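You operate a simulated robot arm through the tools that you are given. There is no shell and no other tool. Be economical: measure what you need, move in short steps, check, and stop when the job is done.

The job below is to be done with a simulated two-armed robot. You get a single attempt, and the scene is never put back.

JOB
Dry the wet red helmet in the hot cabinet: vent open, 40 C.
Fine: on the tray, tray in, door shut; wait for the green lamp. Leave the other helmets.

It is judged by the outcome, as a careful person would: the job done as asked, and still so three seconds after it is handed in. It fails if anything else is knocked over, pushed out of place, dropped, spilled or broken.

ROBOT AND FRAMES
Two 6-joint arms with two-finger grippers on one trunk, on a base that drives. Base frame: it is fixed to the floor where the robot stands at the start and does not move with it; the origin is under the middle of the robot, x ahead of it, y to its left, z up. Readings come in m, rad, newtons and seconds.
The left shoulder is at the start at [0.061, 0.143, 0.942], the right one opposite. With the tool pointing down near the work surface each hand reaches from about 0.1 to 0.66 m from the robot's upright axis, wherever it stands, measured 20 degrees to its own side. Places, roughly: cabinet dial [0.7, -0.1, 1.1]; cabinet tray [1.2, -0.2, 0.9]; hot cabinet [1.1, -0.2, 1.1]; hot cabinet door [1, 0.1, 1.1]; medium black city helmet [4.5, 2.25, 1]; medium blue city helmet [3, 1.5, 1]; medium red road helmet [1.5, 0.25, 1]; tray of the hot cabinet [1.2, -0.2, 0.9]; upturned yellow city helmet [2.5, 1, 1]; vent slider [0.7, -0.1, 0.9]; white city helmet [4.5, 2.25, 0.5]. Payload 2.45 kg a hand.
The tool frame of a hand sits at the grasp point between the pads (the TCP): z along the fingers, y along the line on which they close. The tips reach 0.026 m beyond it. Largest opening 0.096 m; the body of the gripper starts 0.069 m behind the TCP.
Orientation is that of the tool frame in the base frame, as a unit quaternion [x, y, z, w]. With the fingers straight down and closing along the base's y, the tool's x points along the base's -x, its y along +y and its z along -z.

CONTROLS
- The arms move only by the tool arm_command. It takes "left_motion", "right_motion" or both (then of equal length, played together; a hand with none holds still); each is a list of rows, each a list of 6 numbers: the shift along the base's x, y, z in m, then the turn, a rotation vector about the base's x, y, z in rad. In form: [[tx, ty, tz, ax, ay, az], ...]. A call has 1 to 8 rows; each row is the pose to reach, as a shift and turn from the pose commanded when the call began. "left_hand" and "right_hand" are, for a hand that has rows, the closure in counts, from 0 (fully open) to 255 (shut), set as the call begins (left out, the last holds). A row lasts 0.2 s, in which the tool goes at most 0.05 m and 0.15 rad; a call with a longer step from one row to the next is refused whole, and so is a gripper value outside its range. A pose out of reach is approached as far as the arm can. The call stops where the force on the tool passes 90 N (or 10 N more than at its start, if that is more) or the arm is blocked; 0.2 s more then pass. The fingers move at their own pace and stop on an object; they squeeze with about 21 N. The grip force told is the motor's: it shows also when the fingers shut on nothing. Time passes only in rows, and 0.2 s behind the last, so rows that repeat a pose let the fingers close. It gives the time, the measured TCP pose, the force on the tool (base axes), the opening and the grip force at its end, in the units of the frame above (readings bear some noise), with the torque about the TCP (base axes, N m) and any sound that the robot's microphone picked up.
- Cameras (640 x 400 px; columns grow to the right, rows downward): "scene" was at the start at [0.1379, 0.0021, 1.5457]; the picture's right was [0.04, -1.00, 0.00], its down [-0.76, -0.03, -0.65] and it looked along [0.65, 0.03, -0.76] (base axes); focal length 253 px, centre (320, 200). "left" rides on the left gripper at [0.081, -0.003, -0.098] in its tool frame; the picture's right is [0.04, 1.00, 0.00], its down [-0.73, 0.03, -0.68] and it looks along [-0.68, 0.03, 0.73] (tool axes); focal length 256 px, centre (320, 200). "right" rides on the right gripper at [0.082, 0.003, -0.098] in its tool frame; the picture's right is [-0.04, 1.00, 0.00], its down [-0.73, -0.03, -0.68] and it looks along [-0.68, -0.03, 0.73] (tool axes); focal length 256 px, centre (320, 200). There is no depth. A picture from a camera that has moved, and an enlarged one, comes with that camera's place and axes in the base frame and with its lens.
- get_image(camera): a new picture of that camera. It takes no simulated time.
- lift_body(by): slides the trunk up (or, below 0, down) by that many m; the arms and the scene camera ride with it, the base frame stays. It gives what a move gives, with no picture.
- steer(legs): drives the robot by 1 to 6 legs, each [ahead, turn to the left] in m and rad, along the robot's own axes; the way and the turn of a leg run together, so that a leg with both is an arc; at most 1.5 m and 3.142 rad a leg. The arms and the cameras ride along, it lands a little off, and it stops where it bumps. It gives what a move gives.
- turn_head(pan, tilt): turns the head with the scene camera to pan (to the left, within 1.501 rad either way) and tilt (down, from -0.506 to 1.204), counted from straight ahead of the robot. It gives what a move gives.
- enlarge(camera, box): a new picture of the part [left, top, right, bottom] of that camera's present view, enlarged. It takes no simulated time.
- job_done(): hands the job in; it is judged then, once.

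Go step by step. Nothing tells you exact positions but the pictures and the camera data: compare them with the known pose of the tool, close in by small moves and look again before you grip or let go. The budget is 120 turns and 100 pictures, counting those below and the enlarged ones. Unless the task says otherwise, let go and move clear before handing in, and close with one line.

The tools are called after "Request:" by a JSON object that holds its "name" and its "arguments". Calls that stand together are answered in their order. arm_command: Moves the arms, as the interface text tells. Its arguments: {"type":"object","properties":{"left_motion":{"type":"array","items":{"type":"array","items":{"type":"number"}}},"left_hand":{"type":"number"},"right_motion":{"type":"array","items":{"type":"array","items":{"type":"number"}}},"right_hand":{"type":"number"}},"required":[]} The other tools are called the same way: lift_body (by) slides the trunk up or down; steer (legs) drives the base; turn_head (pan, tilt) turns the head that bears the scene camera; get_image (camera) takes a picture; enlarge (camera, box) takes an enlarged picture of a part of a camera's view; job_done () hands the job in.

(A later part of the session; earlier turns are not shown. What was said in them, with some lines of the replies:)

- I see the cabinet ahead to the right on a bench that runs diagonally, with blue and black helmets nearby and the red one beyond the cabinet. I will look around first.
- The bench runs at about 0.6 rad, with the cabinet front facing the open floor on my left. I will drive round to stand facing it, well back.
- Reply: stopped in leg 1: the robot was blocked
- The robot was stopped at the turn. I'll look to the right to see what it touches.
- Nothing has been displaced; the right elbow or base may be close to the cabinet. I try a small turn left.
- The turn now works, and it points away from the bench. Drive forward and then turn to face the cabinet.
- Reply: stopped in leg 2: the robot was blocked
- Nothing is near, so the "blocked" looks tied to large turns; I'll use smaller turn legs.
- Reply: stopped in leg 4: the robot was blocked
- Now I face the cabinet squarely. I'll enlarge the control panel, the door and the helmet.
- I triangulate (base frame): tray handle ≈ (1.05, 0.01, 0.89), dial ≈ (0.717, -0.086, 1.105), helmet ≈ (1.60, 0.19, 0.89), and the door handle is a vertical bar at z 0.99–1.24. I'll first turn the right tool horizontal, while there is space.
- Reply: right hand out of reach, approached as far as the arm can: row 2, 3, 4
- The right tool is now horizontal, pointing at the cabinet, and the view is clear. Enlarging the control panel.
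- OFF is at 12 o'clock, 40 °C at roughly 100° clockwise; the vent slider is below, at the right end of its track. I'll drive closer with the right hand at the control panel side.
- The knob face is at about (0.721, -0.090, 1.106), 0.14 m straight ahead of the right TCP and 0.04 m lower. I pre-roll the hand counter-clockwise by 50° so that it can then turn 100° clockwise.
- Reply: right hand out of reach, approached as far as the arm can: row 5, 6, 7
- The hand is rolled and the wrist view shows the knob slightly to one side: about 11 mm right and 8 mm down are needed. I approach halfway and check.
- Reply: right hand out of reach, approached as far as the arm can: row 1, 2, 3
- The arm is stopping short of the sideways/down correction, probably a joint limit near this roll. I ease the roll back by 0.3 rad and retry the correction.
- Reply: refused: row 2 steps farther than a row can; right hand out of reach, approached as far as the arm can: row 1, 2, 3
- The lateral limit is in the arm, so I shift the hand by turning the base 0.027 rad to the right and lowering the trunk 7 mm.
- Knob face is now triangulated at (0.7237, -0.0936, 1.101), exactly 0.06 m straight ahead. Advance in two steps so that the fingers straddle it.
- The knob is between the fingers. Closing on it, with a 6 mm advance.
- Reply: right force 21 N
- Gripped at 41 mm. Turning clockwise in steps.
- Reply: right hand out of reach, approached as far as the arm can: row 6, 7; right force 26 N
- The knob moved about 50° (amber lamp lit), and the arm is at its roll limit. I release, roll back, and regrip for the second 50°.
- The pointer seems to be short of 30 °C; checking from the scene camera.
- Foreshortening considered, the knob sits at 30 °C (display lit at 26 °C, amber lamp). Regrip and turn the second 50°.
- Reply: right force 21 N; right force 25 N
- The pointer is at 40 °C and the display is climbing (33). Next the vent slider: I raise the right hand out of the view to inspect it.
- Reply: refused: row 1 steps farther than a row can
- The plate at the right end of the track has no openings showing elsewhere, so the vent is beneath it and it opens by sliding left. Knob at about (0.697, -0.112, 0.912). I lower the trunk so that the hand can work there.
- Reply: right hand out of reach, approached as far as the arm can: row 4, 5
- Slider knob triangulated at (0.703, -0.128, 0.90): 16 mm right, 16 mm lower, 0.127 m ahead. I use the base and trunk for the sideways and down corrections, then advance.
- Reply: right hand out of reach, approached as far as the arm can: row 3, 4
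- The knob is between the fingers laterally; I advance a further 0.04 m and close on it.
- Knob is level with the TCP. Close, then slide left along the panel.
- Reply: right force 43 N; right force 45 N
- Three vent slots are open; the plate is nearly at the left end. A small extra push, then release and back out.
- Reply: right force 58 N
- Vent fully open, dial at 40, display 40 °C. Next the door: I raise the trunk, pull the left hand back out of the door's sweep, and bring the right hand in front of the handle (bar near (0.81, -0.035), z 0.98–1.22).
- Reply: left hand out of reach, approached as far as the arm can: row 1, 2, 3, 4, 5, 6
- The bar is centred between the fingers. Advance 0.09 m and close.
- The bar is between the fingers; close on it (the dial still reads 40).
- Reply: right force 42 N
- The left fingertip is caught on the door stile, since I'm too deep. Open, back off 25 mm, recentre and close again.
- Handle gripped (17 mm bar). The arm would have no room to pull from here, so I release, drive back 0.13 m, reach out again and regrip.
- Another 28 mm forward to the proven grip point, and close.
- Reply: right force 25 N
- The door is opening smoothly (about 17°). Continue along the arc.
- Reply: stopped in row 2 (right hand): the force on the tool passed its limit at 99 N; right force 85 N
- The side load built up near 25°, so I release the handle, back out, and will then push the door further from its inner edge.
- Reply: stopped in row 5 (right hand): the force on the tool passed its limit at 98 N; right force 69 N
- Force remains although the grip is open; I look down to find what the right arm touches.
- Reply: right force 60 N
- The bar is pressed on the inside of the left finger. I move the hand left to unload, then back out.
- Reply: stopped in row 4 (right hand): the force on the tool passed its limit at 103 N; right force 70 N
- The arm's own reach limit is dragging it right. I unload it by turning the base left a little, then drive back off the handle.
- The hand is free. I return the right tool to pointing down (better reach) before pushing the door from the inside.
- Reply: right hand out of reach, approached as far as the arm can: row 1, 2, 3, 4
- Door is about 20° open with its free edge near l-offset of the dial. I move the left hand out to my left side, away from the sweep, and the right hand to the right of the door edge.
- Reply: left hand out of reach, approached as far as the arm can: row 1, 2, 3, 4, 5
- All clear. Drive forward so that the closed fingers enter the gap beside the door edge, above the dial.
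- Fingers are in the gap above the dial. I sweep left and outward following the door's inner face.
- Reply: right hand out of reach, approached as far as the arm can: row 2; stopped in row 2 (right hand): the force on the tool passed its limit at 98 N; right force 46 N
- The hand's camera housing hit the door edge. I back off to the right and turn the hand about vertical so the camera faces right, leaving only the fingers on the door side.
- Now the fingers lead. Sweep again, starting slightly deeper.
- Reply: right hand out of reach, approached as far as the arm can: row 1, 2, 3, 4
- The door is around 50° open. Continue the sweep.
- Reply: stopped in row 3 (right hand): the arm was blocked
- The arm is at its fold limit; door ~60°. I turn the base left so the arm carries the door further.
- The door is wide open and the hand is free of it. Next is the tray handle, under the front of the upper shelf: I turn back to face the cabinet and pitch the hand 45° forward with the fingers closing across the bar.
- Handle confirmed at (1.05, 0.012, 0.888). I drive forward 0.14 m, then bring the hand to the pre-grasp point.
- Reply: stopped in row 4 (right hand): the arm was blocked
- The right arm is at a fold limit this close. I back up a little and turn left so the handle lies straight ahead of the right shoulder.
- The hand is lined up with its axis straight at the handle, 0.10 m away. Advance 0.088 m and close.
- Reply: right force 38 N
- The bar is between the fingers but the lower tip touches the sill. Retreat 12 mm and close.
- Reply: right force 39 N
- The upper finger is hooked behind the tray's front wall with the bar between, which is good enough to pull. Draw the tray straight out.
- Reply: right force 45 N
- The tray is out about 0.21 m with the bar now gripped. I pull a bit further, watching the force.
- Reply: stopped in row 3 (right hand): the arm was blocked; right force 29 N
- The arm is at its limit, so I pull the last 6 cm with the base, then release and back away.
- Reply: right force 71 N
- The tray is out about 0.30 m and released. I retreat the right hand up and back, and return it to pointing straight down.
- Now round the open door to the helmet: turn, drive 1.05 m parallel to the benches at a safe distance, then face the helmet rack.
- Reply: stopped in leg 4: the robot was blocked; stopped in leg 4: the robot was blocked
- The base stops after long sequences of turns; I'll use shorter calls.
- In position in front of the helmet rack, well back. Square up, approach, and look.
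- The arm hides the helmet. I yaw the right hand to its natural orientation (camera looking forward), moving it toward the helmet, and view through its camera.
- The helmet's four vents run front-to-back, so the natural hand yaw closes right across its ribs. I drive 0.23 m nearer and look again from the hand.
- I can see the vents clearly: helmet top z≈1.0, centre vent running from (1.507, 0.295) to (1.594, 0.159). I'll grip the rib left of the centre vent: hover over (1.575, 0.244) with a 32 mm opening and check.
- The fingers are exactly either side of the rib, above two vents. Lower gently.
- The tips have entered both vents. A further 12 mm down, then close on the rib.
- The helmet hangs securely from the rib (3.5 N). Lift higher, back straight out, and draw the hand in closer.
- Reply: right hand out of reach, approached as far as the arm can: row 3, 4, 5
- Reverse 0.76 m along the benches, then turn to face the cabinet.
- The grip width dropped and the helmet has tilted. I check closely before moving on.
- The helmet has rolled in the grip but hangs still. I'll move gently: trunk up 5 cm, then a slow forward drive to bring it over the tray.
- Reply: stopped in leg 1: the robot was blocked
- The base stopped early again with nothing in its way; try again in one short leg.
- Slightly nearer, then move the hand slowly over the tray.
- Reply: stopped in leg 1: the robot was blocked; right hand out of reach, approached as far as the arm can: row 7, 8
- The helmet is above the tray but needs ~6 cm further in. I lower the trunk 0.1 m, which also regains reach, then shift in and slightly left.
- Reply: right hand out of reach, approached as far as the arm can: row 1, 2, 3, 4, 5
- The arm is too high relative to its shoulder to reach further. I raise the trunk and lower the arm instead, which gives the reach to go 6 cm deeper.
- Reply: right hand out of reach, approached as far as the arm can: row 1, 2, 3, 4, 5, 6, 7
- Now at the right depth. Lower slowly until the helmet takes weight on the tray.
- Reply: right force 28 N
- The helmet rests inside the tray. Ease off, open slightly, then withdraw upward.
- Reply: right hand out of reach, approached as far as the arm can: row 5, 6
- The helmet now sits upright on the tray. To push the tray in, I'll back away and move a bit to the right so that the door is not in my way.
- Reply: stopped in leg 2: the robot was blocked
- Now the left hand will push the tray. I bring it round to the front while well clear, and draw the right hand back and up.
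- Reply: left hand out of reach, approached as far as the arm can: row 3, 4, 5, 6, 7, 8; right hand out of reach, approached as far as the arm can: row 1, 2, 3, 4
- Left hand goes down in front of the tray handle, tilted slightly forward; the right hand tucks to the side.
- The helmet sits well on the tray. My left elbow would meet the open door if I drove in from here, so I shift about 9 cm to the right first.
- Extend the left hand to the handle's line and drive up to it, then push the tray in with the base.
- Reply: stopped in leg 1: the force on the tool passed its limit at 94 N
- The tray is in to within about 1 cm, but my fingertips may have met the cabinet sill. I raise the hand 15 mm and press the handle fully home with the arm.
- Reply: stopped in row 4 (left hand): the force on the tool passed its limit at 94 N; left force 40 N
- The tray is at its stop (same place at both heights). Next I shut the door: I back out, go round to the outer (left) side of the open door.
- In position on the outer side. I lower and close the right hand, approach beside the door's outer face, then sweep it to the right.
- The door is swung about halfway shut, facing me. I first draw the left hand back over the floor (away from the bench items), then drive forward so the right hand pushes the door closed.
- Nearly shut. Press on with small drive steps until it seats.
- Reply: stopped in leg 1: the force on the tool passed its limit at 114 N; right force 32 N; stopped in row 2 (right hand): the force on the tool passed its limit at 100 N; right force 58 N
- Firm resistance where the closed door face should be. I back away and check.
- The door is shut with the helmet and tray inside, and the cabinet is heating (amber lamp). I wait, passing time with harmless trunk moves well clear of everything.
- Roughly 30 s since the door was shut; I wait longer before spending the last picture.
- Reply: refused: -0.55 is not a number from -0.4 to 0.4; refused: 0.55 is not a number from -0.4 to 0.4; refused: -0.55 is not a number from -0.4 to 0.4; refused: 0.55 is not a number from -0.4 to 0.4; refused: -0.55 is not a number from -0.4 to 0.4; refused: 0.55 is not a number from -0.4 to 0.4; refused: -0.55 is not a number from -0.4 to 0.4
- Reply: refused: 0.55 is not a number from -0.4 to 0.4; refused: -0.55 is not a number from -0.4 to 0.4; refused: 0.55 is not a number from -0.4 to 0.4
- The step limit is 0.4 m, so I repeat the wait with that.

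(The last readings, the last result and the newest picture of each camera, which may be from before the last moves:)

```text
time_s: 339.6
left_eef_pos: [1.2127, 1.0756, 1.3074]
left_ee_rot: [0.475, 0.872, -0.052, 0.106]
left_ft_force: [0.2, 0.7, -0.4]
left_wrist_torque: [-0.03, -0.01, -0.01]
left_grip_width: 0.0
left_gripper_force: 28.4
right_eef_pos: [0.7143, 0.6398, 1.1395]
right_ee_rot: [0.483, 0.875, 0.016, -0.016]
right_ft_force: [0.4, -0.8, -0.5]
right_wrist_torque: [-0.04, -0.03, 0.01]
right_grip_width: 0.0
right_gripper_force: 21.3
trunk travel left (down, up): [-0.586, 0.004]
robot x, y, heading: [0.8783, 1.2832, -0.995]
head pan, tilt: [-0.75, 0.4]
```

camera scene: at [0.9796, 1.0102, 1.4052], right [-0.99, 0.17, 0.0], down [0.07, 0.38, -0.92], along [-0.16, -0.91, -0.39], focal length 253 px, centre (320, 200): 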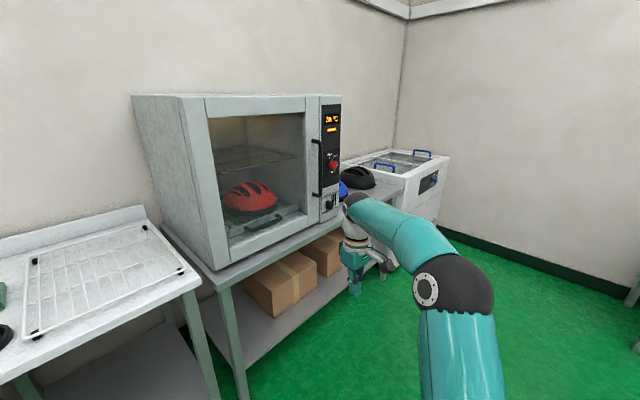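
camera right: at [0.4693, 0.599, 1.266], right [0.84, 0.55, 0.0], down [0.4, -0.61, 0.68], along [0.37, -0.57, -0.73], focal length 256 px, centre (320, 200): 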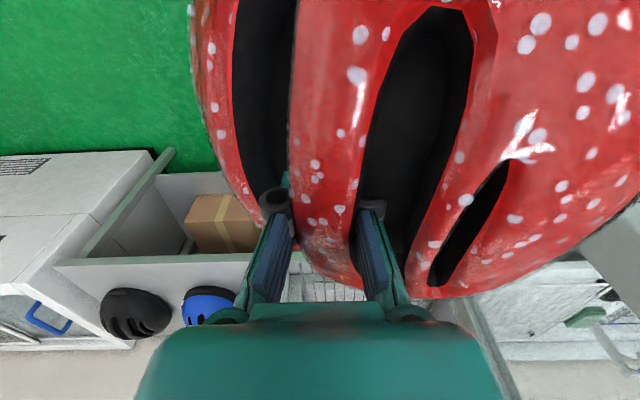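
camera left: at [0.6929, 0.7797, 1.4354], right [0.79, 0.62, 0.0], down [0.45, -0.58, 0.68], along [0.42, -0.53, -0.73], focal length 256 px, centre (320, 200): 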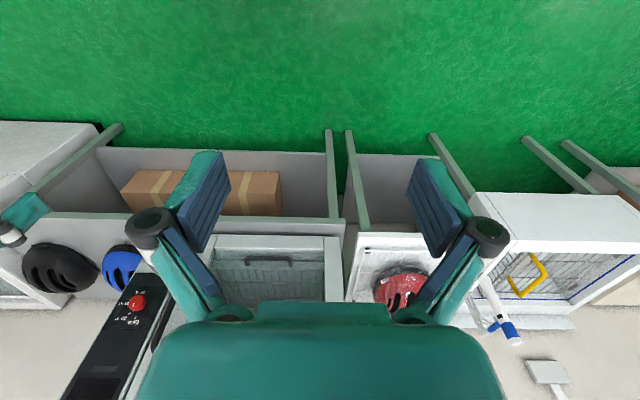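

I'll wait another spell before using the only remaining picture.

Request:
{"name": "lift_body", "arguments": {"by": -0.4}}

Request:
{"name": "lift_body", "arguments": {"by": 0.4}}

Request:
{"name": "lift_body", "arguments": {"by": -0.4}}

Request:
{"name": "lift_body", "arguments": {"by": 0.4}}

Request:
{"name": "lift_body", "arguments": {"by": -0.4}}

Request:
{"name": "lift_body", "arguments": {"by": 0.4}}

Request:
{"name": "lift_body", "arguments": {"by": -0.4}}

Request:
{"name": "lift_body", "arguments": {"by": 0.4}}

Request:
{"name": "enlarge", "arguments": {"camera": "scene", "box": [205, 120, 350, 260]}}

```text
time_s: 343.4
left_eef_pos: [1.2132, 1.0759, 0.906]
left_ee_rot: [0.475, 0.872, -0.053, 0.107]
left_ft_force: [-0.3, -0.6, 0.1]
left_wrist_torque: [0.0, 0.04, 0.02]
left_grip_width: 0.0
left_gripper_force: 28.3
right_eef_pos: [0.7136, 0.6405, 0.7394]
right_ee_rot: [0.483, 0.875, 0.016, -0.016]
right_ft_force: [-0.5, -0.7, -0.3]
right_wrist_torque: [0.0, 0.01, 0.0]
right_grip_width: 0.0001
right_gripper_force: 21.4
trunk travel left (down, up): [-0.186, 0.404]
robot x, y, heading: [0.8813, 1.2845, -0.994]
head pan, tilt: [-0.75, 0.4]
```

```text
time_s: 347.3
left_eef_pos: [1.2139, 1.0762, 1.3075]
left_ee_rot: [0.475, 0.872, -0.053, 0.107]
left_ft_force: [-0.7, 0.0, -0.2]
left_wrist_torque: [-0.01, 0.0, -0.02]
left_grip_width: 0.0001
left_gripper_force: 29.0
right_eef_pos: [0.7148, 0.6392, 1.1393]
right_ee_rot: [0.483, 0.875, 0.016, -0.016]
right_ft_force: [0.9, -0.4, -1.1]
right_wrist_torque: [0.07, 0.01, -0.03]
right_grip_width: 0.0
right_gripper_force: 21.5
trunk travel left (down, up): [-0.586, 0.004]
robot x, y, heading: [0.8791, 1.2789, -0.991]
head pan, tilt: [-0.75, 0.4]
```

```text
time_s: 351.1
left_eef_pos: [1.2121, 1.0752, 0.9067]
left_ee_rot: [0.474, 0.872, -0.053, 0.108]
left_ft_force: [0.0, -0.4, 0.3]
left_wrist_torque: [-0.01, -0.03, 0.01]
left_grip_width: 0.0
left_gripper_force: 28.5
right_eef_pos: [0.7139, 0.6402, 0.739]
right_ee_rot: [0.484, 0.875, 0.016, -0.016]
right_ft_force: [0.1, -0.5, -0.1]
right_wrist_torque: [0.0, -0.01, 0.0]
right_grip_width: 0.0
right_gripper_force: 21.1
trunk travel left (down, up): [-0.186, 0.404]
robot x, y, heading: [0.8833, 1.2813, -0.993]
head pan, tilt: [-0.75, 0.4]
```

```text
time_s: 354.9
left_eef_pos: [1.2139, 1.0755, 1.3075]
left_ee_rot: [0.474, 0.873, -0.052, 0.107]
left_ft_force: [-0.7, 0.5, -0.1]
left_wrist_torque: [0.0, -0.02, -0.01]
left_grip_width: 0.0
left_gripper_force: 27.8
right_eef_pos: [0.714, 0.6399, 1.1409]
right_ee_rot: [0.483, 0.875, 0.016, -0.016]
right_ft_force: [0.0, 0.3, 0.0]
right_wrist_torque: [0.02, -0.01, 0.01]
right_grip_width: 0.0
right_gripper_force: 21.0
trunk travel left (down, up): [-0.586, 0.004]
robot x, y, heading: [0.8799, 1.2795, -0.992]
head pan, tilt: [-0.75, 0.4]
```

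```text
time_s: 358.8
left_eef_pos: [1.2116, 1.0761, 0.9064]
left_ee_rot: [0.474, 0.872, -0.053, 0.107]
left_ft_force: [0.6, 0.4, -0.4]
left_wrist_torque: [-0.02, -0.01, -0.02]
left_grip_width: 0.0
left_gripper_force: 28.1
right_eef_pos: [0.7138, 0.6398, 0.7396]
right_ee_rot: [0.483, 0.875, 0.016, -0.016]
right_ft_force: [0.1, -0.1, 0.5]
right_wrist_torque: [0.0, 0.01, -0.02]
right_grip_width: 0.0001
right_gripper_force: 21.4
trunk travel left (down, up): [-0.186, 0.404]
robot x, y, heading: [0.8813, 1.2804, -0.991]
head pan, tilt: [-0.75, 0.4]
```

```text
time_s: 362.6
left_eef_pos: [1.213, 1.0754, 1.3074]
left_ee_rot: [0.474, 0.873, -0.052, 0.107]
left_ft_force: [0.2, 0.3, 0.7]
left_wrist_torque: [0.01, 0.0, 0.03]
left_grip_width: 0.0
left_gripper_force: 28.8
right_eef_pos: [0.714, 0.6393, 1.1401]
right_ee_rot: [0.483, 0.875, 0.016, -0.016]
right_ft_force: [-0.2, -0.4, -0.2]
right_wrist_torque: [-0.01, 0.0, 0.02]
right_grip_width: 0.0001
right_gripper_force: 20.9
trunk travel left (down, up): [-0.586, 0.004]
robot x, y, heading: [0.8817, 1.2839, -0.993]
head pan, tilt: [-0.75, 0.4]
```

```text
time_s: 366.4
left_eef_pos: [1.2128, 1.0751, 0.9062]
left_ee_rot: [0.474, 0.872, -0.053, 0.108]
left_ft_force: [0.7, 0.0, 0.4]
left_wrist_torque: [-0.03, -0.03, -0.01]
left_grip_width: 0.0001
left_gripper_force: 28.8
right_eef_pos: [0.7145, 0.6389, 0.7403]
right_ee_rot: [0.483, 0.876, 0.016, -0.017]
right_ft_force: [0.2, -0.2, 0.0]
right_wrist_torque: [0.0, -0.02, -0.04]
right_grip_width: 0.0
right_gripper_force: 21.2
trunk travel left (down, up): [-0.186, 0.404]
robot x, y, heading: [0.8779, 1.2813, -0.993]
head pan, tilt: [-0.75, 0.4]
```

```text
time_s: 370.2
left_eef_pos: [1.2124, 1.075, 1.306]
left_ee_rot: [0.474, 0.873, -0.053, 0.107]
left_ft_force: [0.4, -0.2, 0.4]
left_wrist_torque: [0.02, 0.0, -0.01]
left_grip_width: 0.0
left_gripper_force: 28.5
right_eef_pos: [0.7129, 0.64, 1.1393]
right_ee_rot: [0.483, 0.875, 0.015, -0.016]
right_ft_force: [0.4, 1.2, -0.5]
right_wrist_torque: [0.0, 0.01, 0.04]
right_grip_width: 0.0
right_gripper_force: 21.1
trunk travel left (down, up): [-0.586, 0.004]
robot x, y, heading: [0.8815, 1.2826, -0.995]
head pan, tilt: [-0.75, 0.4]
```

```text
2.86 times, centred on (278, 190) of scene
camera zoom: at [0.8963, 1.1377, 1.6052], right [-0.98, 0.17, 0.0], down [0.07, 0.38, -0.92], along [-0.16, -0.91, -0.39], focal length 722 px, centre (441, 229)
```

zoom: 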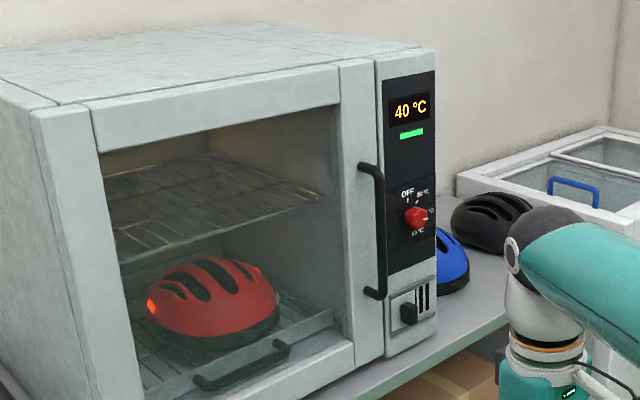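

The green lamp is lit at 40 °C, the vent is open, and the red helmet is on the tray, which is in with the door shut. The other helmets have not moved and both hands are clear, so I hand in.

Request:
{"name": "job_done", "arguments": {}}

```text
The job is handed in.
```

The red helmet is drying in the hot cabinet: it's on the tray, the tray is in, the door is shut, the vent is open and the dial is at 40 °C. I waited until the green lamp came on, and left the other helmets where they were.
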